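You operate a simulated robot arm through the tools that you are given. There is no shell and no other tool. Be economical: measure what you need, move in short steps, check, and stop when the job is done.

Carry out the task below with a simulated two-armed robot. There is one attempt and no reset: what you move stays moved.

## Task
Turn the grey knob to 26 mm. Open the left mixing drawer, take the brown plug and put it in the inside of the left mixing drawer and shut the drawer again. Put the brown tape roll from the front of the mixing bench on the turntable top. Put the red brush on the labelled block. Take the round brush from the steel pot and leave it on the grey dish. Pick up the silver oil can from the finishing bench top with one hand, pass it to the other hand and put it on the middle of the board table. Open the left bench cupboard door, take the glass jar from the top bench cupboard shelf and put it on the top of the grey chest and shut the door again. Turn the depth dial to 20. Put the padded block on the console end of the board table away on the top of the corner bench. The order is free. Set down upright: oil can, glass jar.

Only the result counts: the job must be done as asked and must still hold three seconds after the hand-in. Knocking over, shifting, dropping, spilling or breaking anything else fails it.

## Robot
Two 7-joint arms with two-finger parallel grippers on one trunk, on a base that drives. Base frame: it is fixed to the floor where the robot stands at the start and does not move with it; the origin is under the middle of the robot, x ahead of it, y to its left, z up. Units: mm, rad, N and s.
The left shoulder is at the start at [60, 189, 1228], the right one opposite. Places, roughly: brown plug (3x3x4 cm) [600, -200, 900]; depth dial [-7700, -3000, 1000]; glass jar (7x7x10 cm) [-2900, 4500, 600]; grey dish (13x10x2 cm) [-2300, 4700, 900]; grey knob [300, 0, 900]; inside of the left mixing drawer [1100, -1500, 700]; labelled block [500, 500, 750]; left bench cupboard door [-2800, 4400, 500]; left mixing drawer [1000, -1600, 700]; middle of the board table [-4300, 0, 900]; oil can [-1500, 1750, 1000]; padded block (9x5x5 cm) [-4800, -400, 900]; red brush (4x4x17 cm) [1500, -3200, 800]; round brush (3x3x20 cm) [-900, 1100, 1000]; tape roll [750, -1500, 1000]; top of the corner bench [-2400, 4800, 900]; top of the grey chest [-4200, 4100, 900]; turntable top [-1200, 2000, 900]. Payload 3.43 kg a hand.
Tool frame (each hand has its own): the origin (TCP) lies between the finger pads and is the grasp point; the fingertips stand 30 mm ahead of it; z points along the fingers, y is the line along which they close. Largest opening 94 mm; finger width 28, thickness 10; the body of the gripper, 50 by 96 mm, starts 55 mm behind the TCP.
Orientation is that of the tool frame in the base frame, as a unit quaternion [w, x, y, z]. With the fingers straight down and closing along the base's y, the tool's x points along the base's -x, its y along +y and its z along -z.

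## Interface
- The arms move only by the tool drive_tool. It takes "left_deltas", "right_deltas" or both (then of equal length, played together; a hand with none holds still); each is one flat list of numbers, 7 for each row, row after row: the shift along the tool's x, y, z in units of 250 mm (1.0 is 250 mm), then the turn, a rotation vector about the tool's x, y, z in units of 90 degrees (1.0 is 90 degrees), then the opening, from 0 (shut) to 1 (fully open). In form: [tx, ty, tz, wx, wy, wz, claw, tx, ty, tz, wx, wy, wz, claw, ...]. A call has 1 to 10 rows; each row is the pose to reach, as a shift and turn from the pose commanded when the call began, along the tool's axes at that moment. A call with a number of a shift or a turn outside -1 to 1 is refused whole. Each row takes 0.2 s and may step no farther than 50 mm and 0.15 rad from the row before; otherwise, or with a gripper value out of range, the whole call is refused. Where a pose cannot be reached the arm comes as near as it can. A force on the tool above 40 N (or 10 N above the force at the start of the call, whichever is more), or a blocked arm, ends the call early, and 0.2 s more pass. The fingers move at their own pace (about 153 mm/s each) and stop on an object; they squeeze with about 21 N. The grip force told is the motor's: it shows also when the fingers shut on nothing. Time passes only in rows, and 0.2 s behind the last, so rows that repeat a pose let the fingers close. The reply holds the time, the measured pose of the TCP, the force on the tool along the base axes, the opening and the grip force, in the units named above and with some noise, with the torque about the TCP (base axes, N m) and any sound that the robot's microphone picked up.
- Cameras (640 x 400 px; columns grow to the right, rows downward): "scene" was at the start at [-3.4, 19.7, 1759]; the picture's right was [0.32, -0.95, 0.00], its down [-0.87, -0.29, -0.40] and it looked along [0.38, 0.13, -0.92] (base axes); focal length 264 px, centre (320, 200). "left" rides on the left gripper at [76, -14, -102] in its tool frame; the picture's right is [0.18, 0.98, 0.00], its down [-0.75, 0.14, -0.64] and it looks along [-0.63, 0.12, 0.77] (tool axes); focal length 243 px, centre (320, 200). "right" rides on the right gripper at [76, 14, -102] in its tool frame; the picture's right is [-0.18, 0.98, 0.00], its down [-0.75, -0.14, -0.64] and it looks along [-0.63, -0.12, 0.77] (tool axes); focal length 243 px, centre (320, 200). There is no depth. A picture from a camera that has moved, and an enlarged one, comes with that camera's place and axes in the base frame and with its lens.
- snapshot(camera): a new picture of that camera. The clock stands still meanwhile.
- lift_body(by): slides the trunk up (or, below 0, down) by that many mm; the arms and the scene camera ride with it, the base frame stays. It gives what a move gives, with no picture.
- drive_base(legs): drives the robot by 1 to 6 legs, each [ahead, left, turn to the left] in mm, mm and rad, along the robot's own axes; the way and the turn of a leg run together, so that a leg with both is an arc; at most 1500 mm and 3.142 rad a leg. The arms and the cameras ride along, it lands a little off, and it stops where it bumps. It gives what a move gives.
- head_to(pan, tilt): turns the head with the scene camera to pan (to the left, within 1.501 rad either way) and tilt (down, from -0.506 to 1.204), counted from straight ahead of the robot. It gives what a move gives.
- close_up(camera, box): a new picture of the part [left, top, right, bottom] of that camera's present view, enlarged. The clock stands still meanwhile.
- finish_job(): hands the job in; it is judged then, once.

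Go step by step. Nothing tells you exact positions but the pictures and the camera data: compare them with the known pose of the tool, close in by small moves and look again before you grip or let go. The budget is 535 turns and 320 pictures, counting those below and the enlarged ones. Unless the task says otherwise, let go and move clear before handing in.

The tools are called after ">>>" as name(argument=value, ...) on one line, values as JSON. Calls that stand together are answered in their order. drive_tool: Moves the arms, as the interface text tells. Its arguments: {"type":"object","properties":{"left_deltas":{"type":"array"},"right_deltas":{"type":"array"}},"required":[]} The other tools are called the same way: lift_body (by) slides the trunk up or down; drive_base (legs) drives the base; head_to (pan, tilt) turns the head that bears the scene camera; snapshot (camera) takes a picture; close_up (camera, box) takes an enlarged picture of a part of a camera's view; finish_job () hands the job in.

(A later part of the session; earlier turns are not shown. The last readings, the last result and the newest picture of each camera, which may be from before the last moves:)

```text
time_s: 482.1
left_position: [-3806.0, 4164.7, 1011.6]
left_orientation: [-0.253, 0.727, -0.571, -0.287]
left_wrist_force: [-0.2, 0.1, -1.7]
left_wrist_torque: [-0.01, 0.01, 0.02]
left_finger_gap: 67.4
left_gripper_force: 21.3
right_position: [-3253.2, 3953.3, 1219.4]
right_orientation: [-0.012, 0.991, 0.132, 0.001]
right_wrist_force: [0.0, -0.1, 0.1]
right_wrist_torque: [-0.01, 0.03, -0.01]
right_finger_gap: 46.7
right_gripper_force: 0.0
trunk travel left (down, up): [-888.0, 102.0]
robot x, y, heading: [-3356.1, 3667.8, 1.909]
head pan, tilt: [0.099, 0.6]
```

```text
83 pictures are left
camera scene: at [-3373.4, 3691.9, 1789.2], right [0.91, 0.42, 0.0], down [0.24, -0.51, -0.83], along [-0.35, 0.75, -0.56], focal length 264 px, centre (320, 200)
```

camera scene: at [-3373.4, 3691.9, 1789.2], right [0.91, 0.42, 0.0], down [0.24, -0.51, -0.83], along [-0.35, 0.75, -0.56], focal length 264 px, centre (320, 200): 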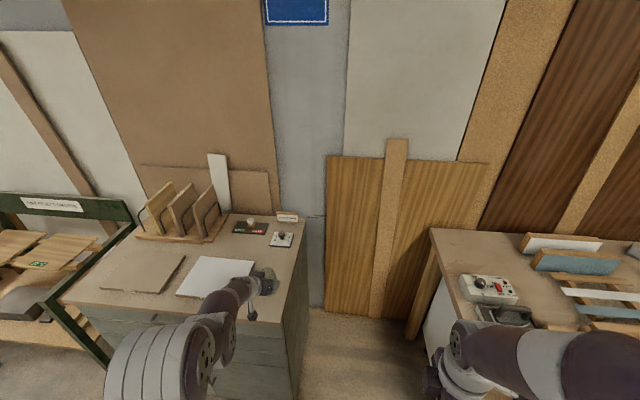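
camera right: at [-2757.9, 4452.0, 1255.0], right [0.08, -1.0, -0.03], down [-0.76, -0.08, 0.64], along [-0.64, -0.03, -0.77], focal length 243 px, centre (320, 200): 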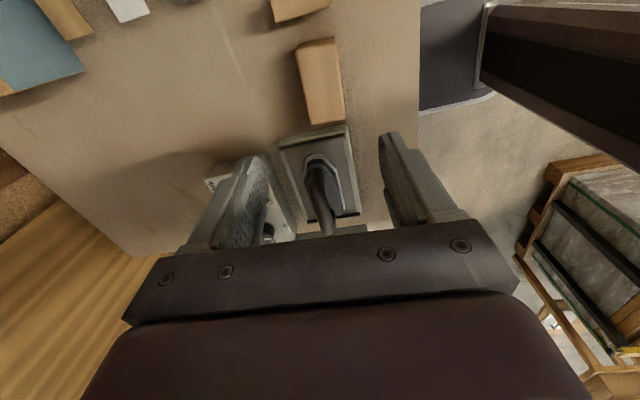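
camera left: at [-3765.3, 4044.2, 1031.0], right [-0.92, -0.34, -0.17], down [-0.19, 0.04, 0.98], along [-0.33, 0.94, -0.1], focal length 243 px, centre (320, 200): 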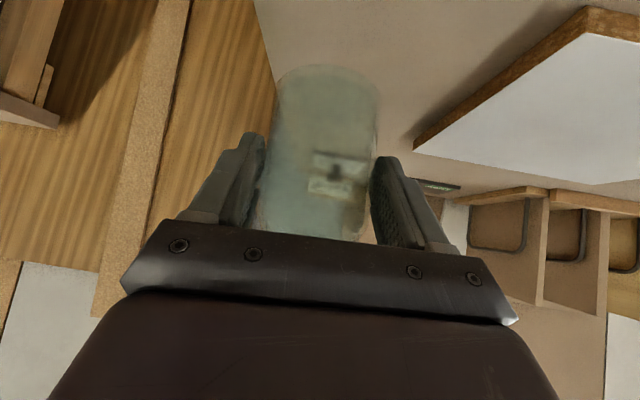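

The spot is free on both sides. I advance 40, lower the trunk 30, then go down by small steps.

>>> drive_base(legs=[[40, 0, 0]])

>>> lift_body(by=-30)

>>> drive_tool(left_deltas=[0.012, 0, 0.011, 0, 0, 0, 0.6, 0.023, 0, 0.0225, 0, 0, 0, 0.6, 0.035, 0, 0.034, 0, 0, 0, 0.6])

>>> snapshot(camera="left")

```text
time_s: 482.9
left_position: [-3816.1, 4199.2, 1013.4]
left_orientation: [-0.253, 0.726, -0.571, -0.287]
left_wrist_force: [0.4, -0.8, -2.0]
left_wrist_torque: [0.01, 0.0, 0.02]
left_finger_gap: 66.8
left_gripper_force: 20.7
right_position: [-3263.0, 3986.6, 1219.3]
right_orientation: [-0.014, 0.991, 0.131, -0.001]
right_wrist_force: [-0.1, -0.3, 0.3]
right_wrist_torque: [0.01, 0.03, 0.0]
right_finger_gap: 47.2
right_gripper_force: 0.2
trunk travel left (down, up): [-888.0, 102.0]
robot x, y, heading: [-3368.0, 3709.6, 1.907]
head pan, tilt: [0.099, 0.6]
```

```text
time_s: 483.7
left_position: [-3818.4, 4204.2, 980.0]
left_orientation: [-0.251, 0.727, -0.571, -0.286]
left_wrist_force: [-0.6, 0.3, -2.3]
left_wrist_torque: [-0.03, 0.0, -0.03]
left_finger_gap: 66.9
left_gripper_force: 21.4
right_position: [-3266.6, 3992.6, 1186.8]
right_orientation: [-0.01, 0.991, 0.131, 0.001]
right_wrist_force: [0.3, -0.3, -1.3]
right_wrist_torque: [-0.01, -0.01, -0.01]
right_finger_gap: 47.1
right_gripper_force: 0.1
trunk travel left (down, up): [-858.0, 132.0]
robot x, y, heading: [-3368.1, 3709.7, 1.901]
head pan, tilt: [0.099, 0.6]
```

```text
time_s: 484.5
left_position: [-3819.4, 4203.3, 967.4]
left_orientation: [-0.251, 0.727, -0.571, -0.287]
left_wrist_force: [-0.7, 0.4, -1.4]
left_wrist_torque: [-0.05, -0.02, -0.01]
left_finger_gap: 67.4
left_gripper_force: 20.4
right_position: [-3265.7, 3991.3, 1187.4]
right_orientation: [-0.012, 0.991, 0.132, 0.001]
right_wrist_force: [-0.7, 0.2, 0.3]
right_wrist_torque: [0.01, 0.01, 0.02]
right_finger_gap: 47.1
right_gripper_force: 0.1
trunk travel left (down, up): [-858.0, 132.0]
robot x, y, heading: [-3368.2, 3710.2, 1.903]
head pan, tilt: [0.099, 0.6]
```

```text
82 pictures are left
camera left: at [-3778.6, 4082.8, 987.0], right [-0.92, -0.34, -0.17], down [-0.19, 0.04, 0.98], along [-0.33, 0.94, -0.1], focal length 243 px, centre (320, 200)
```

left: 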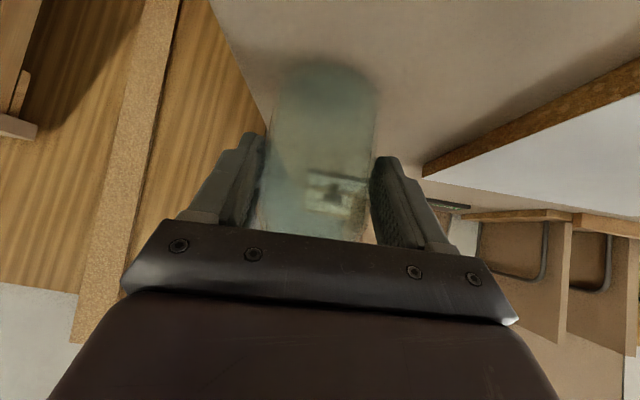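

>>> drive_tool(left_deltas=[0.0115, 0, 0.011, 0, 0, 0, 0.6, 0.023, 0, 0.0225, 0, 0, 0, 0.6])

>>> drive_tool(left_deltas=[0.0087, 0, 0.0085, 0, 0, 0, 0.6, 0.0175, 0, 0.017, 0, 0, 0, 0.6])

```text
time_s: 485.1
left_position: [-3820.0, 4202.9, 962.5]
left_orientation: [-0.253, 0.726, -0.571, -0.289]
left_wrist_force: [-1.4, 0.4, 10.1]
left_wrist_torque: [0.01, 0.41, 0.01]
left_finger_gap: 67.2
left_gripper_force: 21.0
right_position: [-3264.3, 3990.3, 1187.0]
right_orientation: [-0.012, 0.991, 0.132, -0.001]
right_wrist_force: [-0.5, 0.0, 0.1]
right_wrist_torque: [0.01, -0.01, 0.01]
right_finger_gap: 47.1
right_gripper_force: 0.1
trunk travel left (down, up): [-858.0, 132.0]
robot x, y, heading: [-3369.2, 3706.8, 1.905]
head pan, tilt: [0.099, 0.6]
```

```text
time_s: 485.7
left_position: [-3817.7, 4202.5, 957.1]
left_orientation: [-0.252, 0.726, -0.571, -0.289]
left_wrist_force: [0.4, 2.6, 16.7]
left_wrist_torque: [0.35, 0.6, 0.04]
left_finger_gap: 68.0
left_gripper_force: 21.8
right_position: [-3264.1, 3991.0, 1188.2]
right_orientation: [-0.012, 0.991, 0.131, 0.0]
right_wrist_force: [0.1, 0.5, -0.1]
right_wrist_torque: [-0.02, 0.02, -0.01]
right_finger_gap: 47.1
right_gripper_force: 0.0
trunk travel left (down, up): [-858.0, 132.0]
robot x, y, heading: [-3368.9, 3709.5, 1.904]
head pan, tilt: [0.099, 0.6]
```

Contact. I open and withdraw straight back.

>>> drive_tool(left_deltas=[-0.004, 0, -0.004, 0, 0, 0, 0.85, -0.004, 0, -0.004, 0, 0, 0, 1, -0.004, 0, -0.004, 0, 0, 0, 1])

>>> snapshot(camera="left")

```text
time_s: 486.5
left_position: [-3820.2, 4203.5, 955.6]
left_orientation: [-0.252, 0.727, -0.571, -0.287]
left_wrist_force: [0.2, 0.1, 0.5]
left_wrist_torque: [0.0, -0.02, 0.0]
left_finger_gap: 94.0
left_gripper_force: 0.2
right_position: [-3266.9, 3992.2, 1186.6]
right_orientation: [-0.011, 0.991, 0.132, 0.0]
right_wrist_force: [0.5, -0.3, 0.7]
right_wrist_torque: [0.02, 0.03, 0.02]
right_finger_gap: 47.2
right_gripper_force: 0.1
trunk travel left (down, up): [-858.0, 132.0]
robot x, y, heading: [-3365.1, 3704.6, 1.903]
head pan, tilt: [0.099, 0.6]
```

```text
81 pictures are left
camera left: at [-3778.5, 4083.1, 975.4], right [-0.92, -0.34, -0.17], down [-0.19, 0.04, 0.98], along [-0.33, 0.94, -0.11], focal length 243 px, centre (320, 200)
```

left: 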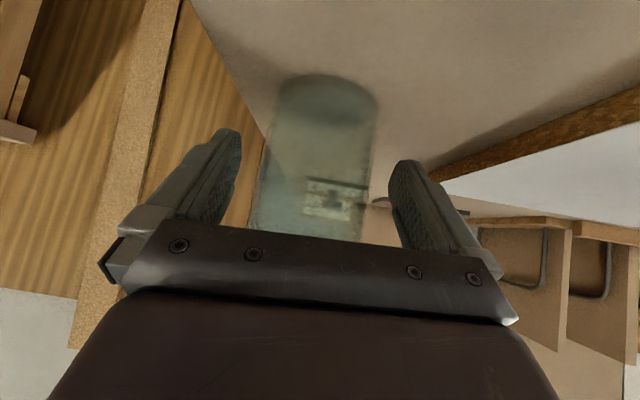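

>>> drive_tool(left_deltas=[0.06, 0, -0.065, 0, 0, 0, 1, 0.13, 0, -0.145, 0, 0, 0, 1, 0.21, 0, -0.235, 0, 0, 0, 1, 0.28, 0, -0.32, 0, 0, 0, 1])

>>> drive_base(legs=[[-330, 0, 0]])

>>> snapshot(camera="scene")

```text
time_s: 487.5
left_position: [-3793.8, 4096.4, 962.9]
left_orientation: [-0.252, 0.727, -0.571, -0.288]
left_wrist_force: [0.2, -0.6, 0.6]
left_wrist_torque: [0.0, 0.01, 0.03]
left_finger_gap: 93.7
left_gripper_force: 0.1
left hand out of reach, approached as far as the arm can: row 2
right_position: [-3264.9, 3991.3, 1188.9]
right_orientation: [-0.012, 0.991, 0.132, -0.002]
right_wrist_force: [-0.7, -0.6, 0.0]
right_wrist_torque: [0.0, 0.01, -0.02]
right_finger_gap: 47.0
right_gripper_force: 0.0
trunk travel left (down, up): [-858.0, 132.0]
robot x, y, heading: [-3368.0, 3706.8, 1.903]
head pan, tilt: [0.099, 0.6]
```

```text
time_s: 489.7
left_position: [-3685.2, 3782.9, 962.0]
left_orientation: [-0.251, 0.727, -0.571, -0.286]
left_wrist_force: [0.5, 0.6, 0.2]
left_wrist_torque: [-0.04, -0.02, 0.01]
left_finger_gap: 94.0
left_gripper_force: 0.1
right_position: [-3155.6, 3675.8, 1187.4]
right_orientation: [-0.011, 0.991, 0.131, 0.0]
right_wrist_force: [0.5, -0.4, 0.3]
right_wrist_torque: [-0.01, 0.02, 0.0]
right_finger_gap: 47.0
right_gripper_force: 0.1
trunk travel left (down, up): [-858.0, 132.0]
robot x, y, heading: [-3261.9, 3391.5, 1.902]
head pan, tilt: [0.099, 0.6]
```

```text
80 pictures are left
camera scene: at [-3277.4, 3416.3, 1759.2], right [0.91, 0.42, 0.0], down [0.24, -0.51, -0.82], along [-0.35, 0.75, -0.57], focal length 264 px, centre (320, 200)
```

scene: 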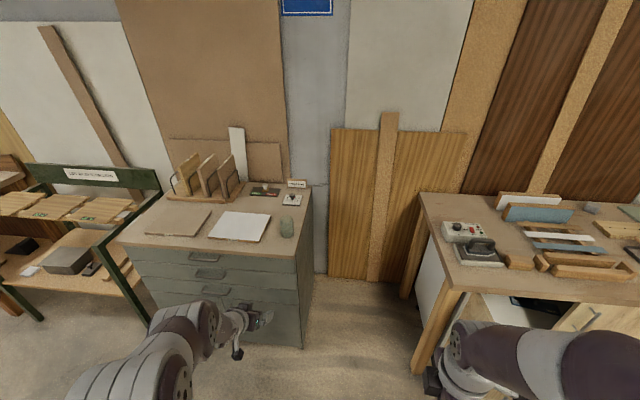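

The jar stands on the chest. Now I close the cupboard door: fingers closed, trunk lowered, the left hand goes to the door's outer (left) side.

>>> lift_body(by=-260)

>>> drive_tool(left_deltas=[0, 0, 0, 0, 0, 0, 0.1, 0, 0, 0, 0, 0, 0, 0])

>>> drive_base(legs=[[0, -450, 0], [60, 0, 0]])

>>> head_to(pan=0.1, tilt=0.7)

>>> snapshot(camera="scene")

```text
time_s: 492.4
left_position: [-3685.7, 3781.8, 702.8]
left_orientation: [-0.252, 0.727, -0.57, -0.287]
left_wrist_force: [-0.4, 0.4, -0.4]
left_wrist_torque: [-0.01, 0.03, 0.03]
left_finger_gap: 94.2
left_gripper_force: 0.0
right_position: [-3155.9, 3674.2, 927.3]
right_orientation: [-0.012, 0.991, 0.131, 0.001]
right_wrist_force: [0.3, 0.0, 0.7]
right_wrist_torque: [-0.03, -0.02, 0.0]
right_finger_gap: 47.1
right_gripper_force: 0.0
trunk travel left (down, up): [-598.0, 392.0]
robot x, y, heading: [-3261.8, 3389.2, 1.899]
head pan, tilt: [0.099, 0.6]
```

```text
time_s: 493.0
left_position: [-3684.5, 3782.2, 701.6]
left_orientation: [-0.252, 0.727, -0.571, -0.286]
left_wrist_force: [-0.1, -0.4, 0.8]
left_wrist_torque: [0.0, 0.02, -0.03]
left_finger_gap: 0.0
left_gripper_force: 21.0
right_position: [-3154.6, 3675.7, 927.9]
right_orientation: [-0.011, 0.991, 0.131, 0.0]
right_wrist_force: [-0.5, -0.1, 0.2]
right_wrist_torque: [0.01, 0.0, -0.01]
right_finger_gap: 47.0
right_gripper_force: 0.1
trunk travel left (down, up): [-598.0, 392.0]
robot x, y, heading: [-3259.4, 3390.5, 1.903]
head pan, tilt: [0.099, 0.6]
```

```text
time_s: 496.2
left_position: [-3285.7, 3984.2, 701.1]
left_orientation: [-0.249, 0.729, -0.569, -0.286]
left_wrist_force: [-0.8, 0.5, -0.9]
left_wrist_torque: [-0.01, 0.01, -0.01]
left_finger_gap: 0.0
left_gripper_force: 20.6
right_position: [-2756.1, 3881.7, 926.8]
right_orientation: [-0.01, 0.991, 0.135, 0.0]
right_wrist_force: [-0.4, 1.0, -0.5]
right_wrist_torque: [0.0, 0.0, -0.01]
right_finger_gap: 47.1
right_gripper_force: 0.1
trunk travel left (down, up): [-598.0, 392.0]
robot x, y, heading: [-2859.2, 3593.6, 1.913]
head pan, tilt: [0.099, 0.6]
```

```text
time_s: 496.9
left_position: [-3284.2, 3982.1, 702.1]
left_orientation: [-0.251, 0.729, -0.568, -0.288]
left_wrist_force: [0.1, 0.3, 0.1]
left_wrist_torque: [-0.03, -0.02, 0.0]
left_finger_gap: 0.1
left_gripper_force: 20.9
right_position: [-2754.5, 3879.8, 927.9]
right_orientation: [-0.011, 0.991, 0.135, 0.0]
right_wrist_force: [-0.2, 0.0, -0.5]
right_wrist_torque: [-0.03, 0.0, -0.01]
right_finger_gap: 47.1
right_gripper_force: 0.1
trunk travel left (down, up): [-598.0, 392.0]
robot x, y, heading: [-2857.4, 3596.1, 1.909]
head pan, tilt: [0.099, 0.7]
```

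```text
79 pictures are left
camera scene: at [-2873.4, 3615.9, 1490.6], right [0.91, 0.42, 0.0], down [0.27, -0.58, -0.77], along [-0.32, 0.69, -0.64], focal length 264 px, centre (320, 200)
```

scene: 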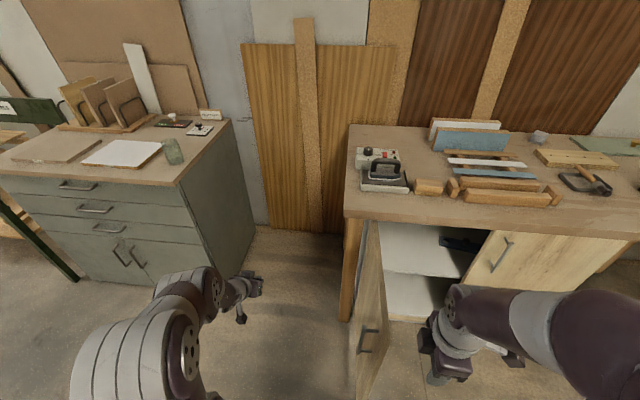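

I strafe right to bring the hand next to the door, then push with slow arm rows.

>>> drive_base(legs=[[0, -280, 0]])

>>> drive_tool(left_deltas=[0, -0.06, 0, 0, 0, 0, 0, 0, -0.12, 0, 0, 0, 0, 0, 0, -0.18, 0, 0, 0, 0, 0, 0, -0.24, 0, 0, 0, 0, 0, 0, -0.3, 0, 0, 0, 0, 0, 0, -0.36, 0, 0, 0, 0, 0, 0, -0.42, 0, 0, 0, 0, 0, 0, -0.48, 0, 0, 0, 0, 0, 0, -0.54, 0, 0, 0, 0, 0, 0, -0.6, 0, 0, 0, 0, 0])

>>> snapshot(camera="scene")

```text
time_s: 498.9
left_position: [-3028.1, 4071.2, 702.6]
left_orientation: [-0.249, 0.732, -0.564, -0.288]
left_wrist_force: [-0.1, 0.4, -0.2]
left_wrist_torque: [-0.02, 0.0, 0.01]
left_finger_gap: 0.0
left_gripper_force: 21.1
right_position: [-2497.1, 3976.7, 927.3]
right_orientation: [-0.012, 0.99, 0.142, -0.001]
right_wrist_force: [0.2, 0.8, 0.0]
right_wrist_torque: [-0.03, 0.03, 0.01]
right_finger_gap: 47.0
right_gripper_force: 0.2
trunk travel left (down, up): [-598.0, 392.0]
robot x, y, heading: [-2594.0, 3694.4, 1.929]
head pan, tilt: [0.099, 0.7]
```

```text
time_s: 501.1
left_position: [-2927.6, 4102.2, 711.0]
left_orientation: [-0.251, 0.732, -0.564, -0.287]
left_wrist_force: [-0.3, -1.0, -0.1]
left_wrist_torque: [0.02, 0.02, 0.0]
left_finger_gap: 0.1
left_gripper_force: 20.3
left hand out of reach, approached as far as the arm can: row 8, 9, 10
right_position: [-2497.8, 3976.5, 926.3]
right_orientation: [-0.011, 0.99, 0.141, 0.0]
right_wrist_force: [0.0, 0.2, -0.7]
right_wrist_torque: [-0.02, -0.02, 0.01]
right_finger_gap: 46.9
right_gripper_force: 0.1
trunk travel left (down, up): [-598.0, 392.0]
robot x, y, heading: [-2597.1, 3688.9, 1.924]
head pan, tilt: [0.099, 0.7]
```

```text
78 pictures are left
camera scene: at [-2611.6, 3710.5, 1490.6], right [0.9, 0.44, 0.0], down [0.28, -0.58, -0.76], along [-0.33, 0.69, -0.64], focal length 264 px, centre (320, 200)
```

scene: 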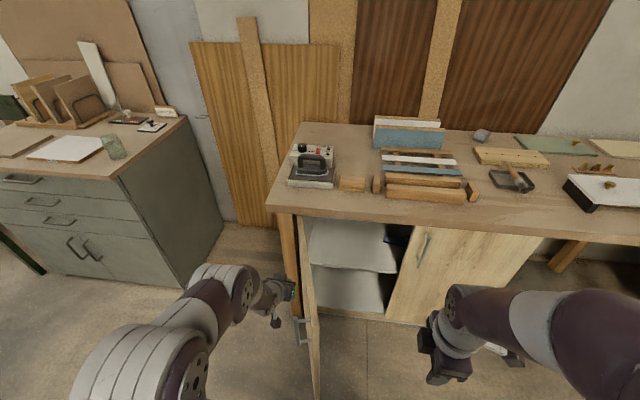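

>>> drive_base(legs=[[0, -60, 0], [0, -60, 0]])

>>> drive_base(legs=[[0, -60, 0], [0, -60, 0]])

>>> snapshot(camera="scene")

```text
time_s: 502.6
left_position: [-2813.5, 4144.0, 711.3]
left_orientation: [-0.251, 0.732, -0.565, -0.286]
left_wrist_force: [1.2, -0.1, 0.2]
left_wrist_torque: [-0.03, 0.03, 0.01]
left_finger_gap: 0.0
left_gripper_force: 21.2
right_position: [-2382.9, 4017.2, 927.6]
right_orientation: [-0.012, 0.99, 0.142, -0.002]
right_wrist_force: [0.1, 0.4, -0.4]
right_wrist_torque: [-0.03, 0.05, 0.02]
right_finger_gap: 46.8
right_gripper_force: 0.0
trunk travel left (down, up): [-598.0, 392.0]
robot x, y, heading: [-2482.4, 3732.8, 1.93]
head pan, tilt: [0.099, 0.7]
```

```text
time_s: 504.1
left_position: [-2701.5, 4185.3, 711.4]
left_orientation: [-0.25, 0.733, -0.565, -0.286]
left_wrist_force: [-0.7, -0.1, 0.5]
left_wrist_torque: [-0.02, 0.03, 0.03]
left_finger_gap: 0.0
left_gripper_force: 21.4
right_position: [-2270.7, 4060.1, 927.5]
right_orientation: [-0.012, 0.99, 0.143, -0.002]
right_wrist_force: [-0.3, -0.6, -0.7]
right_wrist_torque: [-0.04, 0.04, -0.02]
right_finger_gap: 47.0
right_gripper_force: 0.0
trunk travel left (down, up): [-598.0, 392.0]
robot x, y, heading: [-2367.3, 3774.0, 1.93]
head pan, tilt: [0.099, 0.7]
```

```text
77 pictures are left
camera scene: at [-2382.8, 3795.0, 1490.6], right [0.9, 0.44, 0.0], down [0.28, -0.58, -0.77], along [-0.34, 0.69, -0.64], focal length 264 px, centre (320, 200)
```

scene: 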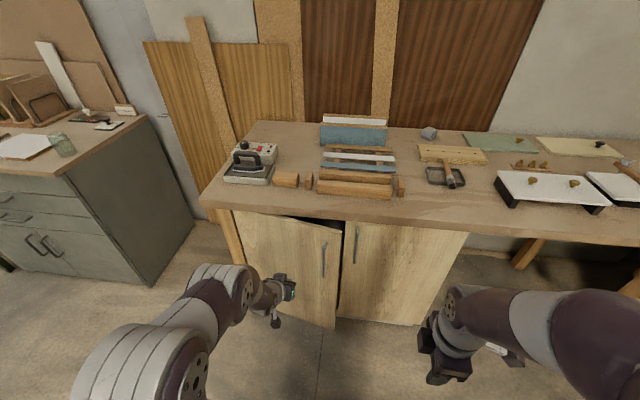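

The door swung nearly closed. I push it home with the closed fingers at the panel beside the handle.

>>> drive_base(legs=[[0, -35, -0.02], [110, 0, 0]])

>>> drive_base(legs=[[40, 0, 0]])

>>> drive_base(legs=[[40, 0, 0]])

>>> snapshot(camera="scene")

```text
time_s: 505.8
left_position: [-2695.7, 4307.2, 710.6]
left_orientation: [-0.254, 0.727, -0.572, -0.283]
left_wrist_force: [0.1, 0.2, -0.4]
left_wrist_torque: [-0.04, 0.01, -0.02]
left_finger_gap: 0.0
left_gripper_force: 20.6
right_position: [-2268.9, 4172.2, 928.5]
right_orientation: [-0.011, 0.991, 0.133, 0.0]
right_wrist_force: [0.6, 0.2, -0.2]
right_wrist_torque: [-0.05, -0.03, -0.01]
right_finger_gap: 47.1
right_gripper_force: 0.0
trunk travel left (down, up): [-598.0, 392.0]
robot x, y, heading: [-2373.4, 3889.4, 1.907]
head pan, tilt: [0.099, 0.7]
```

```text
time_s: 506.7
left_position: [-2708.7, 4343.9, 710.2]
left_orientation: [-0.253, 0.727, -0.572, -0.282]
left_wrist_force: [0.0, 0.4, -0.1]
left_wrist_torque: [0.03, 0.0, -0.02]
left_finger_gap: 0.0
left_gripper_force: 21.1
right_position: [-2280.8, 4209.9, 927.8]
right_orientation: [-0.01, 0.991, 0.132, 0.0]
right_wrist_force: [0.0, -0.1, 0.3]
right_wrist_torque: [-0.03, -0.01, -0.01]
right_finger_gap: 47.2
right_gripper_force: 0.0
trunk travel left (down, up): [-598.0, 392.0]
robot x, y, heading: [-2386.5, 3923.4, 1.908]
head pan, tilt: [0.099, 0.7]
```

```text
time_s: 507.6
left_position: [-2715.9, 4358.9, 697.8]
left_orientation: [-0.241, 0.734, -0.576, -0.267]
left_wrist_force: [5.7, -16.2, 10.2]
left_wrist_torque: [0.08, 0.02, 0.02]
left_finger_gap: 0.0
left_gripper_force: 20.9
right_position: [-2292.5, 4241.6, 927.9]
right_orientation: [-0.013, 0.991, 0.135, 0.0]
right_wrist_force: [0.3, -0.5, 0.2]
right_wrist_torque: [0.01, -0.01, -0.01]
right_finger_gap: 47.2
right_gripper_force: 0.0
trunk travel left (down, up): [-598.0, 392.0]
robot x, y, heading: [-2397.9, 3961.8, 1.907]
head pan, tilt: [0.099, 0.7]
stopped in leg 1: the force on the tool passed its limit at 133 N (the readings are from after the stop); the commanded pose is now the measured one
```

```text
76 pictures are left
camera scene: at [-2410.9, 3976.8, 1490.2], right [0.91, 0.42, 0.0], down [0.27, -0.58, -0.77], along [-0.32, 0.69, -0.64], focal length 264 px, centre (320, 200)
```

scene: 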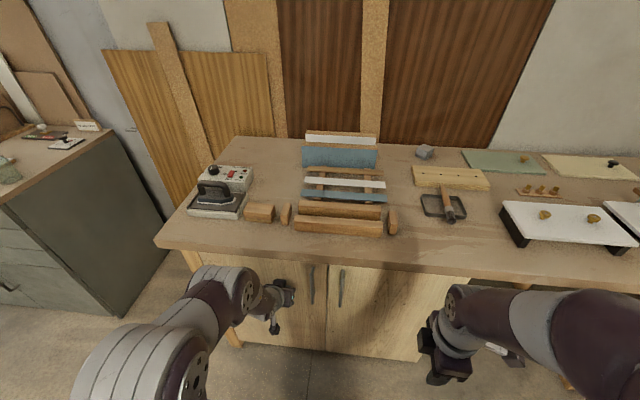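

>>> drive_base(legs=[[-250, 0, 0]])

>>> close_up(camera="scene", box=[200, 170, 480, 345])

```text
time_s: 509.5
left_position: [-2635.4, 4124.2, 699.8]
left_orientation: [-0.242, 0.735, -0.574, -0.268]
left_wrist_force: [1.0, 0.1, 0.7]
left_wrist_torque: [0.01, -0.01, -0.02]
left_finger_gap: 0.0
left_gripper_force: 20.6
right_position: [-2211.8, 4008.4, 927.9]
right_orientation: [-0.012, 0.991, 0.135, -0.001]
right_wrist_force: [0.8, -0.2, 0.9]
right_wrist_torque: [0.01, 0.04, -0.04]
right_finger_gap: 46.9
right_gripper_force: 0.1
trunk travel left (down, up): [-598.0, 392.0]
robot x, y, heading: [-2315.9, 3724.3, 1.918]
head pan, tilt: [0.099, 0.7]
```

```text
2.29 times, centred on (340, 258) of scene
camera zoom: at [-2329.1, 3743.3, 1490.6], right [0.9, 0.43, 0.0], down [0.27, -0.58, -0.77], along [-0.33, 0.69, -0.64], focal length 602 px, centre (274, 69)
```

zoom: 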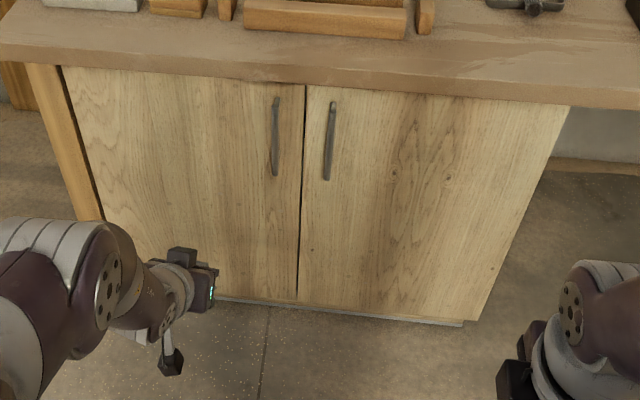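

The door is shut and flush. The last job is the depth dial, far off near [-7700, -3000]. I raise the trunk and drive back along the hall and through the aisle.

>>> lift_body(by=300)

>>> drive_base(legs=[[0, 500, -0.015], [-1400, 0, 0], [-1400, 0, 0], [-700, 0, 0]])

>>> head_to(pan=1.45, tilt=0.25)

>>> snapshot(camera="scene")

```text
time_s: 512.5
left_position: [-2635.7, 4125.8, 998.2]
left_orientation: [-0.242, 0.735, -0.573, -0.27]
left_wrist_force: [-0.2, -0.3, -0.1]
left_wrist_torque: [0.01, 0.03, 0.0]
left_finger_gap: 0.0
left_gripper_force: 21.5
right_position: [-2212.4, 4008.2, 1227.5]
right_orientation: [-0.012, 0.991, 0.136, 0.0]
right_wrist_force: [0.0, 0.4, -0.3]
right_wrist_torque: [0.03, -0.01, 0.0]
right_finger_gap: 46.9
right_gripper_force: 0.0
trunk travel left (down, up): [-898.0, 92.0]
robot x, y, heading: [-2311.7, 3722.9, 1.913]
head pan, tilt: [0.099, 0.7]
```

```text
time_s: 531.8
left_position: [-2146.1, 660.6, 999.3]
left_orientation: [-0.256, 0.704, -0.611, -0.256]
left_wrist_force: [-0.2, -0.4, 0.5]
left_wrist_torque: [0.01, 0.02, 0.01]
left_finger_gap: 0.0
left_gripper_force: 21.6
right_position: [-1737.8, 500.1, 1227.8]
right_orientation: [-0.011, 0.996, 0.084, 0.0]
right_wrist_force: [0.2, 0.1, -1.5]
right_wrist_torque: [0.02, -0.02, 0.0]
right_finger_gap: 47.0
right_gripper_force: 0.1
trunk travel left (down, up): [-898.0, 92.0]
robot x, y, heading: [-1866.7, 226.4, 1.812]
head pan, tilt: [0.099, 0.7]
```

```text
time_s: 533.3
left_position: [-2147.3, 660.4, 999.0]
left_orientation: [-0.257, 0.703, -0.612, -0.256]
left_wrist_force: [-1.0, 0.1, -0.4]
left_wrist_torque: [0.01, 0.0, -0.02]
left_finger_gap: 0.0
left_gripper_force: 21.0
right_position: [-1738.4, 501.1, 1228.6]
right_orientation: [-0.011, 0.996, 0.084, 0.001]
right_wrist_force: [-0.2, -0.9, -0.3]
right_wrist_torque: [0.02, -0.01, 0.01]
right_finger_gap: 47.2
right_gripper_force: 0.1
trunk travel left (down, up): [-898.0, 92.0]
robot x, y, heading: [-1870.6, 223.2, 1.809]
head pan, tilt: [1.45, 0.25]
```

```text
74 pictures are left
camera scene: at [-1947.2, 158.2, 1831.4], right [-0.12, 0.99, 0.0], down [0.25, 0.03, -0.97], along [-0.96, -0.11, -0.25], focal length 264 px, centre (320, 200)
```

scene: 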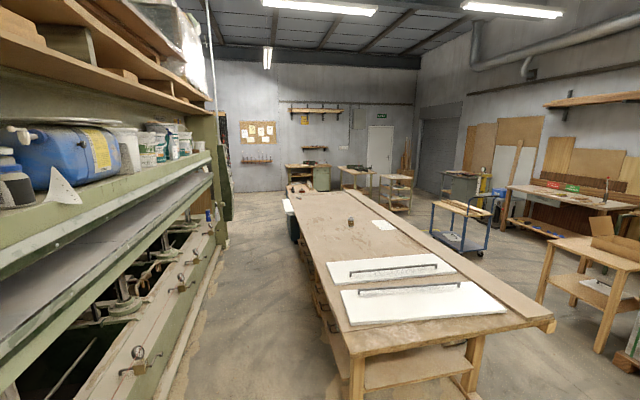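

The can still stands on the table; the dial must be beyond the press at the far left. I correct the heading and strafe down the aisle.

>>> drive_base(legs=[[0, 0, 0.095], [-130, 0, 0], [0, 1400, 0], [0, 1400, 0]])

>>> snapshot(camera="scene")

```text
time_s: 548.0
left_position: [-4712.8, -454.1, 999.4]
left_orientation: [-0.24, 0.74, -0.567, -0.272]
left_wrist_force: [0.7, 0.4, -0.2]
left_wrist_torque: [0.01, -0.03, -0.02]
left_finger_gap: 0.0
left_gripper_force: 20.8
right_position: [-4286.0, -562.2, 1227.3]
right_orientation: [-0.012, 0.989, 0.145, -0.001]
right_wrist_force: [-0.6, 0.0, 0.2]
right_wrist_torque: [0.01, 0.01, 0.01]
right_finger_gap: 46.6
right_gripper_force: 0.0
trunk travel left (down, up): [-898.0, 92.0]
robot x, y, heading: [-4382.4, -850.9, 1.932]
head pan, tilt: [1.45, 0.25]
```

```text
73 pictures are left
camera scene: at [-4451.9, -927.3, 1831.4], right [-0.24, 0.97, 0.0], down [0.24, 0.06, -0.97], along [-0.94, -0.23, -0.25], focal length 264 px, centre (320, 200)
```

scene: 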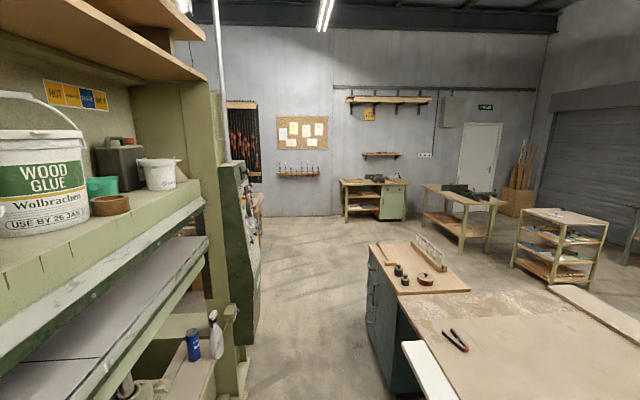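

>>> drive_base(legs=[[0, 0, -0.03], [0, 1450, 0]])

>>> head_to(pan=1.5, tilt=0.3)

>>> snapshot(camera="scene")

```text
time_s: 555.5
left_position: [-6054.2, -877.6, 999.2]
left_orientation: [-0.248, 0.721, -0.591, -0.264]
left_wrist_force: [0.2, 0.6, -0.3]
left_wrist_torque: [-0.02, 0.02, 0.0]
left_finger_gap: 0.1
left_gripper_force: 21.2
right_position: [-5636.8, -1012.6, 1227.2]
right_orientation: [-0.012, 0.994, 0.112, 0.0]
right_wrist_force: [-0.1, 0.2, 0.6]
right_wrist_torque: [0.02, -0.01, -0.04]
right_finger_gap: 46.6
right_gripper_force: 0.1
trunk travel left (down, up): [-898.0, 92.0]
robot x, y, heading: [-5750.7, -1290.5, 1.869]
head pan, tilt: [1.45, 0.25]
```

```text
time_s: 556.1
left_position: [-6055.5, -877.2, 999.1]
left_orientation: [-0.248, 0.722, -0.59, -0.262]
left_wrist_force: [-0.4, 0.1, -1.1]
left_wrist_torque: [0.01, 0.01, 0.05]
left_finger_gap: 0.0
left_gripper_force: 21.1
right_position: [-5638.5, -1012.5, 1228.3]
right_orientation: [-0.012, 0.994, 0.113, 0.002]
right_wrist_force: [0.3, -1.3, -0.2]
right_wrist_torque: [0.0, 0.0, 0.03]
right_finger_gap: 47.1
right_gripper_force: 0.1
trunk travel left (down, up): [-898.0, 92.0]
robot x, y, heading: [-5750.5, -1290.4, 1.862]
head pan, tilt: [1.499, 0.3]
```

```text
72 pictures are left
camera scene: at [-5825.1, -1370.8, 1826.7], right [-0.22, 0.97, 0.0], down [0.29, 0.07, -0.96], along [-0.93, -0.21, -0.3], focal length 264 px, centre (320, 200)
```

scene: 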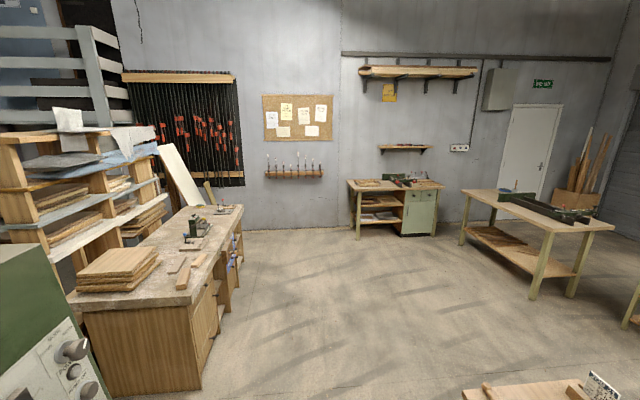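

>>> close_up(camera="scene", box=[60, 170, 280, 320])

>>> close_up(camera="scene", box=[0, 240, 120, 400])

```text
2.67 times, centred on (170, 245) of scene
camera zoom: at [-5825.1, -1370.8, 1826.7], right [-0.22, 0.97, 0.0], down [0.29, 0.07, -0.96], along [-0.93, -0.21, -0.3], focal length 703 px, centre (720, 80)
```

zoom: 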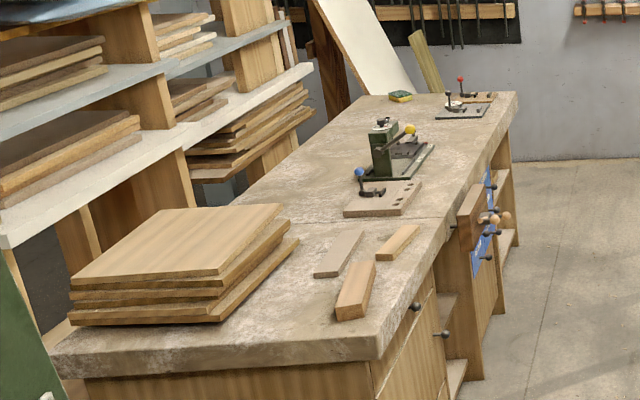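

```text
2.50 times, centred on (60, 320) of scene
camera zoom: at [-5825.1, -1370.8, 1826.7], right [-0.22, 0.97, 0.0], down [0.29, 0.07, -0.96], along [-0.93, -0.21, -0.3], focal length 659 px, centre (970, -100)
```

zoom: 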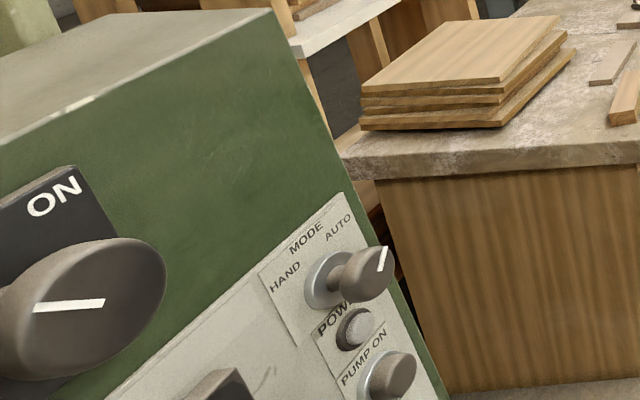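

The dial seems to sit on the green jig on the stone-topped bench, near [-7724, -2837]. I move to open floor, turn around to face that bench, and look.

>>> drive_base(legs=[[100, 1000, 0.03], [300, 900, 0], [0, 0, -3.1]])

>>> head_to(pan=0, tilt=0.4)

>>> snapshot(camera="scene")

```text
time_s: 572.9
left_position: [-7318.1, -1858.3, 998.9]
left_orientation: [0.277, 0.547, 0.755, -0.232]
left_wrist_force: [-0.6, -0.1, -0.1]
left_wrist_torque: [0.05, 0.02, 0.01]
left_finger_gap: 0.0
left_gripper_force: 21.3
right_position: [-7748.6, -1772.1, 1226.2]
right_orientation: [0.0, -0.171, 0.985, -0.012]
right_wrist_force: [0.1, 0.2, -0.4]
right_wrist_torque: [0.01, -0.01, -0.03]
right_finger_gap: 46.9
right_gripper_force: 0.1
trunk travel left (down, up): [-898.0, 92.0]
robot x, y, heading: [-7669.6, -1479.8, -1.156]
head pan, tilt: [1.499, 0.3]
```

```text
time_s: 574.5
left_position: [-7318.9, -1858.9, 997.7]
left_orientation: [0.277, 0.547, 0.755, -0.233]
left_wrist_force: [-0.3, 0.1, -0.7]
left_wrist_torque: [0.0, 0.02, -0.02]
left_finger_gap: 0.0
left_gripper_force: 21.2
right_position: [-7750.3, -1771.8, 1226.9]
right_orientation: [-0.001, -0.17, 0.985, -0.011]
right_wrist_force: [1.2, 0.3, -0.2]
right_wrist_torque: [-0.02, -0.02, 0.01]
right_finger_gap: 47.0
right_gripper_force: 0.1
trunk travel left (down, up): [-898.0, 92.0]
robot x, y, heading: [-7668.0, -1477.6, -1.158]
head pan, tilt: [0.0, 0.4]
```

```text
69 pictures are left
camera scene: at [-7654.2, -1509.7, 1817.4], right [-0.92, -0.4, 0.0], down [-0.16, 0.36, -0.92], along [0.37, -0.84, -0.39], focal length 264 px, centre (320, 200)
```

scene: 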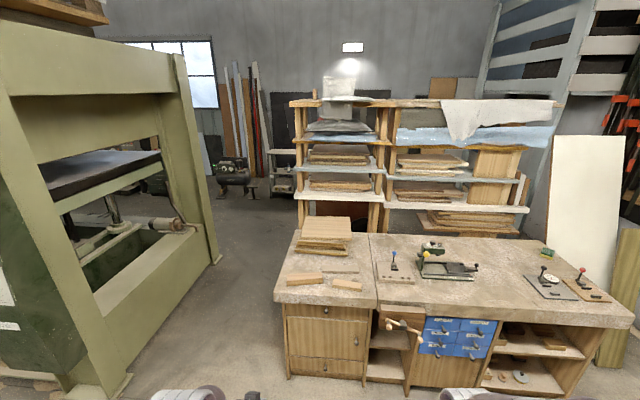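

>>> close_up(camera="scene", box=[370, 225, 620, 320])

```text
2.56 times, centred on (495, 272) of scene
camera zoom: at [-7654.2, -1509.7, 1817.4], right [-0.92, -0.4, 0.0], down [-0.16, 0.36, -0.92], along [0.37, -0.84, -0.39], focal length 675 px, centre (-128, 14)
```

zoom: 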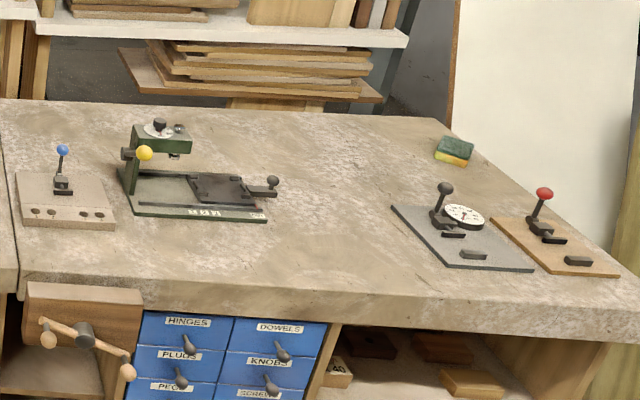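

The knob with the small white dial on top of the green jig arm (≈[-7737, -2670]) is the depth dial. I raise the left hand, square up and approach with the right hand.

>>> drive_tool(left_deltas=[-0.12, 0, -0.14, 0, 0, 0, 0, -0.24, 0, -0.28, 0, 0, 0, 0, -0.36, 0, -0.42, 0, 0, 0, 0, -0.46, 0, -0.56, 0, 0, 0, 0])

>>> drive_base(legs=[[0, 0, -0.081], [0, -264, 0], [350, 0, 0]])

>>> head_to(pan=-0.3, tilt=0.7)

>>> snapshot(camera="scene")

>>> snapshot(camera="right")

```text
time_s: 575.5
left_position: [-7309.3, -1845.4, 1178.4]
left_orientation: [0.277, 0.547, 0.755, -0.232]
left_wrist_force: [-0.6, -0.8, -0.4]
left_wrist_torque: [0.0, -0.01, -0.02]
left_finger_gap: 0.0
left_gripper_force: 20.7
right_position: [-7750.1, -1771.4, 1227.3]
right_orientation: [0.0, -0.171, 0.985, -0.012]
right_wrist_force: [-0.3, -0.3, 0.4]
right_wrist_torque: [0.02, 0.01, -0.05]
right_finger_gap: 46.7
right_gripper_force: 0.1
trunk travel left (down, up): [-898.0, 92.0]
robot x, y, heading: [-7666.0, -1477.4, -1.159]
head pan, tilt: [0.0, 0.4]
```

```text
time_s: 579.8
left_position: [-7479.9, -2287.2, 1179.8]
left_orientation: [0.267, 0.578, 0.731, -0.244]
left_wrist_force: [0.1, 0.0, 0.8]
left_wrist_torque: [-0.01, 0.02, 0.0]
left_finger_gap: 0.0
left_gripper_force: 21.1
right_position: [-7912.1, -2177.7, 1227.1]
right_orientation: [0.0, -0.129, 0.992, -0.012]
right_wrist_force: [-0.4, -0.2, 0.1]
right_wrist_torque: [0.04, -0.01, -0.01]
right_finger_gap: 46.9
right_gripper_force: 0.0
trunk travel left (down, up): [-898.0, 92.0]
robot x, y, heading: [-7804.4, -1893.4, -1.247]
head pan, tilt: [0.0, 0.4]
```

```text
time_s: 580.6
left_position: [-7477.5, -2289.0, 1178.3]
left_orientation: [0.266, 0.579, 0.731, -0.244]
left_wrist_force: [0.2, -0.2, 0.8]
left_wrist_torque: [-0.01, -0.03, 0.02]
left_finger_gap: 0.0
left_gripper_force: 21.0
right_position: [-7912.2, -2180.1, 1228.0]
right_orientation: [-0.001, -0.13, 0.991, -0.011]
right_wrist_force: [0.3, 0.6, -0.2]
right_wrist_torque: [0.01, -0.01, 0.0]
right_finger_gap: 46.9
right_gripper_force: 0.1
trunk travel left (down, up): [-898.0, 92.0]
robot x, y, heading: [-7807.4, -1891.6, -1.24]
head pan, tilt: [-0.3, 0.7]
```

```text
67 pictures are left
camera scene: at [-7822.5, -1923.7, 1790.6], right [-1.0, -0.03, 0.0], down [-0.02, 0.64, -0.77], along [0.02, -0.76, -0.64], focal length 264 px, centre (320, 200)
```

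scene: 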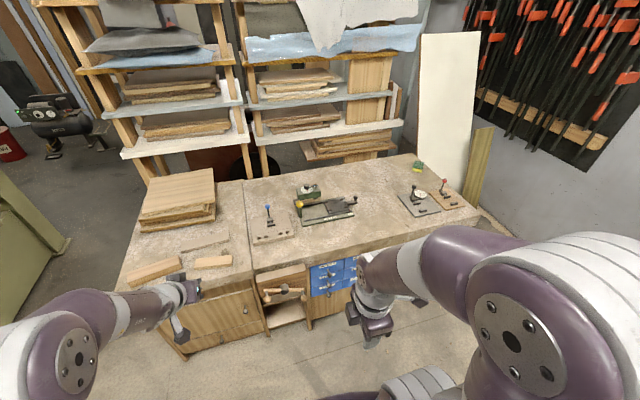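

```text
66 pictures are left
camera right: at [-7989.0, -2183.3, 1329.1], right [-0.07, 1.0, -0.02], down [0.76, 0.07, 0.64], along [0.64, 0.03, -0.77], focal length 243 px, centre (320, 200)
```

right: 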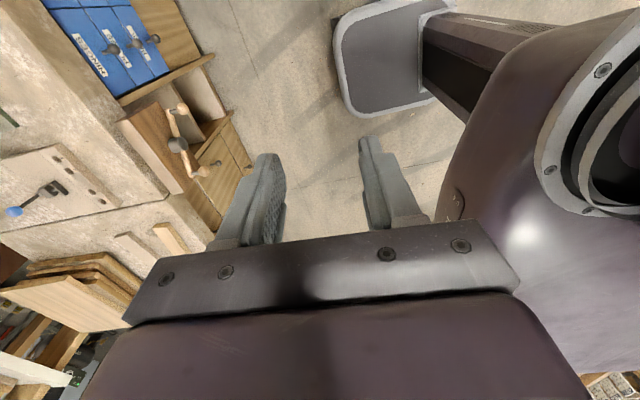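

>>> close_up(camera="scene", box=[280, 175, 360, 225])

```text
8.00 times, centred on (320, 200) of scene
camera zoom: at [-7822.5, -1923.7, 1790.6], right [-1.0, -0.03, 0.0], down [-0.02, 0.64, -0.77], along [0.02, -0.76, -0.64], focal length 2108 px, centre (320, 200)
```

zoom: 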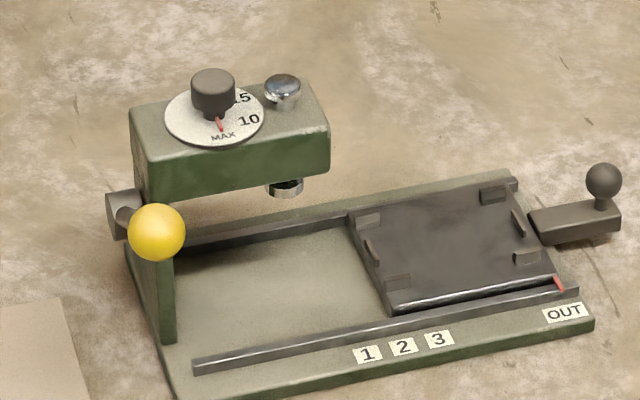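

The dial is deeper than I thought: about [-7724, -2962], 396 mm behind the bench edge; its pointer is near "MAX". I shift right and move close to the bench.

>>> drive_base(legs=[[0, -75, 0], [330, 0, 0]])

>>> drive_base(legs=[[60, 0, 0]])

>>> head_to(pan=-0.2, tilt=0.9)

>>> snapshot(camera="scene")

```text
time_s: 583.4
left_position: [-7437.4, -2629.2, 1178.8]
left_orientation: [0.268, 0.576, 0.733, -0.244]
left_wrist_force: [-0.3, 0.4, -0.4]
left_wrist_torque: [0.02, 0.0, 0.02]
left_finger_gap: 0.1
left_gripper_force: 20.9
right_position: [-7870.3, -2520.8, 1227.1]
right_orientation: [0.0, -0.132, 0.991, -0.012]
right_wrist_force: [0.0, 0.6, 0.4]
right_wrist_torque: [-0.01, -0.01, -0.06]
right_finger_gap: 46.8
right_gripper_force: 0.0
trunk travel left (down, up): [-898.0, 92.0]
robot x, y, heading: [-7764.3, -2237.8, -1.234]
head pan, tilt: [-0.3, 0.7]
```

```text
time_s: 584.4
left_position: [-7418.6, -2681.0, 1180.7]
left_orientation: [0.269, 0.575, 0.733, -0.243]
left_wrist_force: [-0.2, 1.3, 0.4]
left_wrist_torque: [-0.01, 0.0, 0.0]
left_finger_gap: 0.0
left_gripper_force: 20.7
right_position: [-7851.6, -2572.0, 1229.7]
right_orientation: [0.001, -0.133, 0.991, -0.014]
right_wrist_force: [-0.1, 1.3, -0.5]
right_wrist_torque: [-0.01, 0.02, -0.02]
right_finger_gap: 47.0
right_gripper_force: 0.0
trunk travel left (down, up): [-898.0, 92.0]
robot x, y, heading: [-7746.6, -2296.2, -1.236]
head pan, tilt: [-0.3, 0.7]
```

```text
time_s: 585.1
left_position: [-7417.0, -2686.2, 1177.3]
left_orientation: [0.268, 0.575, 0.734, -0.243]
left_wrist_force: [0.2, -0.2, 0.4]
left_wrist_torque: [0.01, 0.0, 0.01]
left_finger_gap: 0.0
left_gripper_force: 20.9
right_position: [-7851.0, -2580.7, 1228.2]
right_orientation: [-0.001, -0.133, 0.991, -0.011]
right_wrist_force: [0.0, -0.2, -0.5]
right_wrist_torque: [0.01, 0.02, -0.03]
right_finger_gap: 46.6
right_gripper_force: 0.0
trunk travel left (down, up): [-898.0, 92.0]
robot x, y, heading: [-7747.9, -2292.1, -1.237]
head pan, tilt: [-0.201, 0.901]
```

```text
64 pictures are left
camera scene: at [-7755.6, -2313.1, 1774.4], right [-0.99, -0.14, 0.0], down [-0.11, 0.78, -0.62], along [0.08, -0.61, -0.78], focal length 264 px, centre (320, 200)
```

scene: 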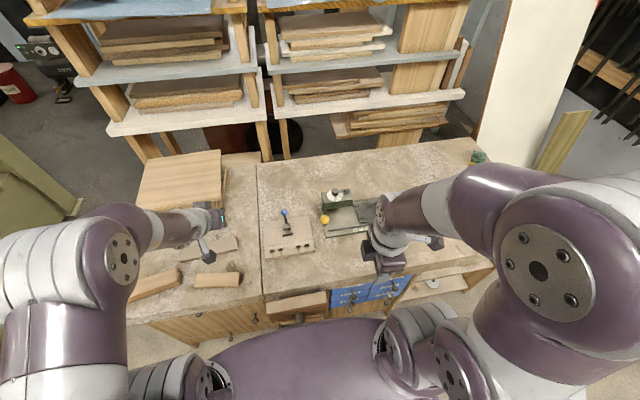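

>>> close_up(camera="scene", box=[296, 170, 376, 220])

```text
8.00 times, centred on (336, 195) of scene
camera zoom: at [-7755.6, -2313.1, 1774.4], right [-0.99, -0.14, 0.0], down [-0.11, 0.78, -0.62], along [0.08, -0.61, -0.78], focal length 2108 px, centre (192, 240)
```

zoom: 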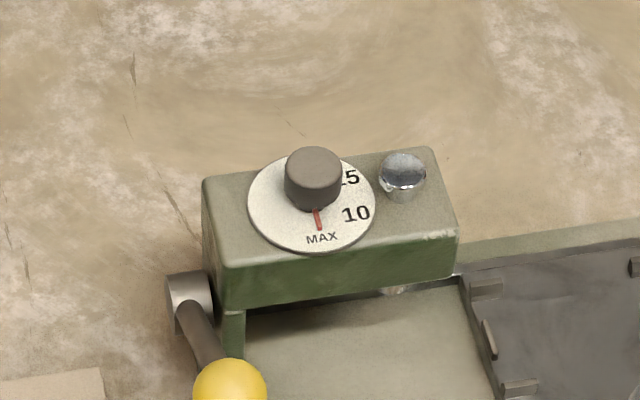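

The pointer stands exactly at MAX, with 10, 15 … going counter-clockwise; 20 lies about 180° away, reached clockwise through 30 and 25. The knob top is at [-7726, -2950, 1020]. I edge closer and extend the right hand above it.

>>> drive_base(legs=[[45, 0, 0]])

>>> drive_tool(right_deltas=[0, -0.17, 0.05, 0, 0, 0, 0.5, 0, -0.34, 0.1, 0, 0, 0, 0.5, 0, -0.51, 0.15, 0, 0, 0, 0.5, 0, -0.68, 0.2, 0, 0, 0, 0.5, 0, -0.85, 0.25, 0, 0, 0, 0.5])

>>> drive_tool(right_deltas=[0, -0.1, 0.06, 0, 0, 0, 0.5, 0, -0.2, 0.12, 0, 0, 0, 0.5, 0, -0.3, 0.18, 0, 0, 0, 0.5, 0, -0.38, 0.2, 0, 0, 0, 0.5])

>>> snapshot(camera="right")

```text
time_s: 586.0
left_position: [-7406.0, -2720.3, 1181.3]
left_orientation: [0.27, 0.575, 0.732, -0.244]
left_wrist_force: [-0.4, 0.6, 0.6]
left_wrist_torque: [-0.07, 0.0, 0.0]
left_finger_gap: 0.0
left_gripper_force: 20.6
right_position: [-7839.7, -2612.8, 1229.4]
right_orientation: [0.001, -0.133, 0.991, -0.015]
right_wrist_force: [-0.3, 0.4, 0.5]
right_wrist_torque: [-0.07, 0.0, 0.0]
right_finger_gap: 46.9
right_gripper_force: 0.1
trunk travel left (down, up): [-898.0, 92.0]
robot x, y, heading: [-7733.5, -2336.4, -1.24]
head pan, tilt: [-0.201, 0.901]
```

```text
time_s: 587.2
left_position: [-7403.3, -2729.0, 1176.7]
left_orientation: [0.268, 0.576, 0.734, -0.242]
left_wrist_force: [0.3, -0.5, -0.3]
left_wrist_torque: [0.0, 0.01, 0.01]
left_finger_gap: 0.0
left_gripper_force: 20.9
right_position: [-7781.6, -2829.2, 1167.5]
right_orientation: [0.0, -0.132, 0.991, -0.011]
right_wrist_force: [0.0, 0.0, -0.6]
right_wrist_torque: [0.05, -0.02, -0.01]
right_finger_gap: 47.1
right_gripper_force: 0.0
trunk travel left (down, up): [-898.0, 92.0]
robot x, y, heading: [-7731.4, -2335.8, -1.235]
head pan, tilt: [-0.201, 0.901]
```

```text
time_s: 588.2
left_position: [-7402.9, -2729.7, 1177.9]
left_orientation: [0.267, 0.577, 0.733, -0.243]
left_wrist_force: [-0.3, -0.5, 0.5]
left_wrist_torque: [-0.04, 0.02, 0.01]
left_finger_gap: 0.0
left_gripper_force: 21.0
right_position: [-7755.2, -2920.4, 1122.5]
right_orientation: [-0.001, -0.132, 0.991, -0.011]
right_wrist_force: [-0.1, 0.3, 0.0]
right_wrist_torque: [0.02, 0.03, 0.05]
right_finger_gap: 46.9
right_gripper_force: 0.1
trunk travel left (down, up): [-898.0, 92.0]
robot x, y, heading: [-7736.0, -2336.4, -1.236]
head pan, tilt: [-0.201, 0.901]
```

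```text
62 pictures are left
camera right: at [-7833.9, -2924.7, 1223.3], right [-0.08, 1.0, -0.02], down [0.76, 0.08, 0.64], along [0.64, 0.03, -0.77], focal length 243 px, centre (320, 200)
```

right: 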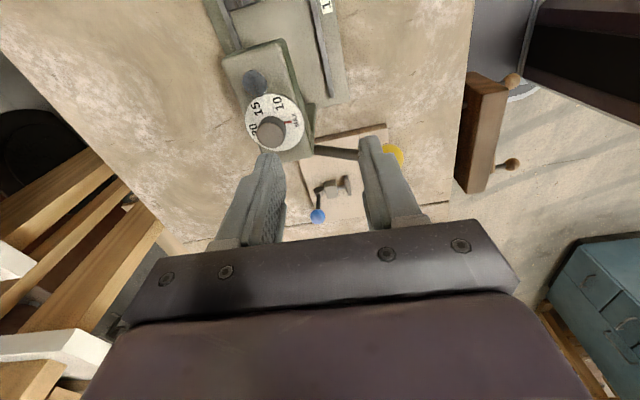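

>>> close_up(camera="right", box=[214, 70, 334, 145])

```text
5.33 times, centred on (274, 108) of right
camera zoom: at [-7833.9, -2924.7, 1223.3], right [-0.08, 1.0, -0.02], down [0.76, 0.08, 0.64], along [0.64, 0.03, -0.77], focal length 1294 px, centre (565, 693)
```

zoom: 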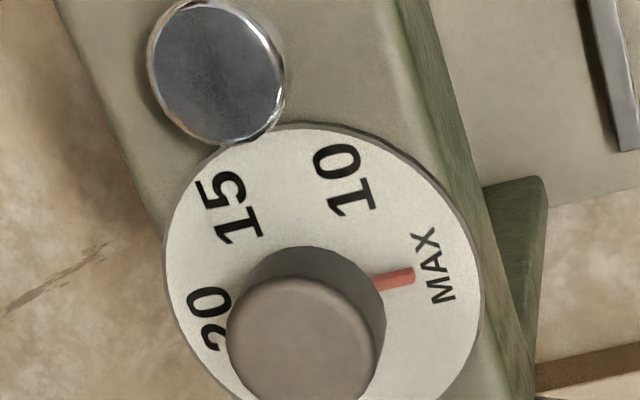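

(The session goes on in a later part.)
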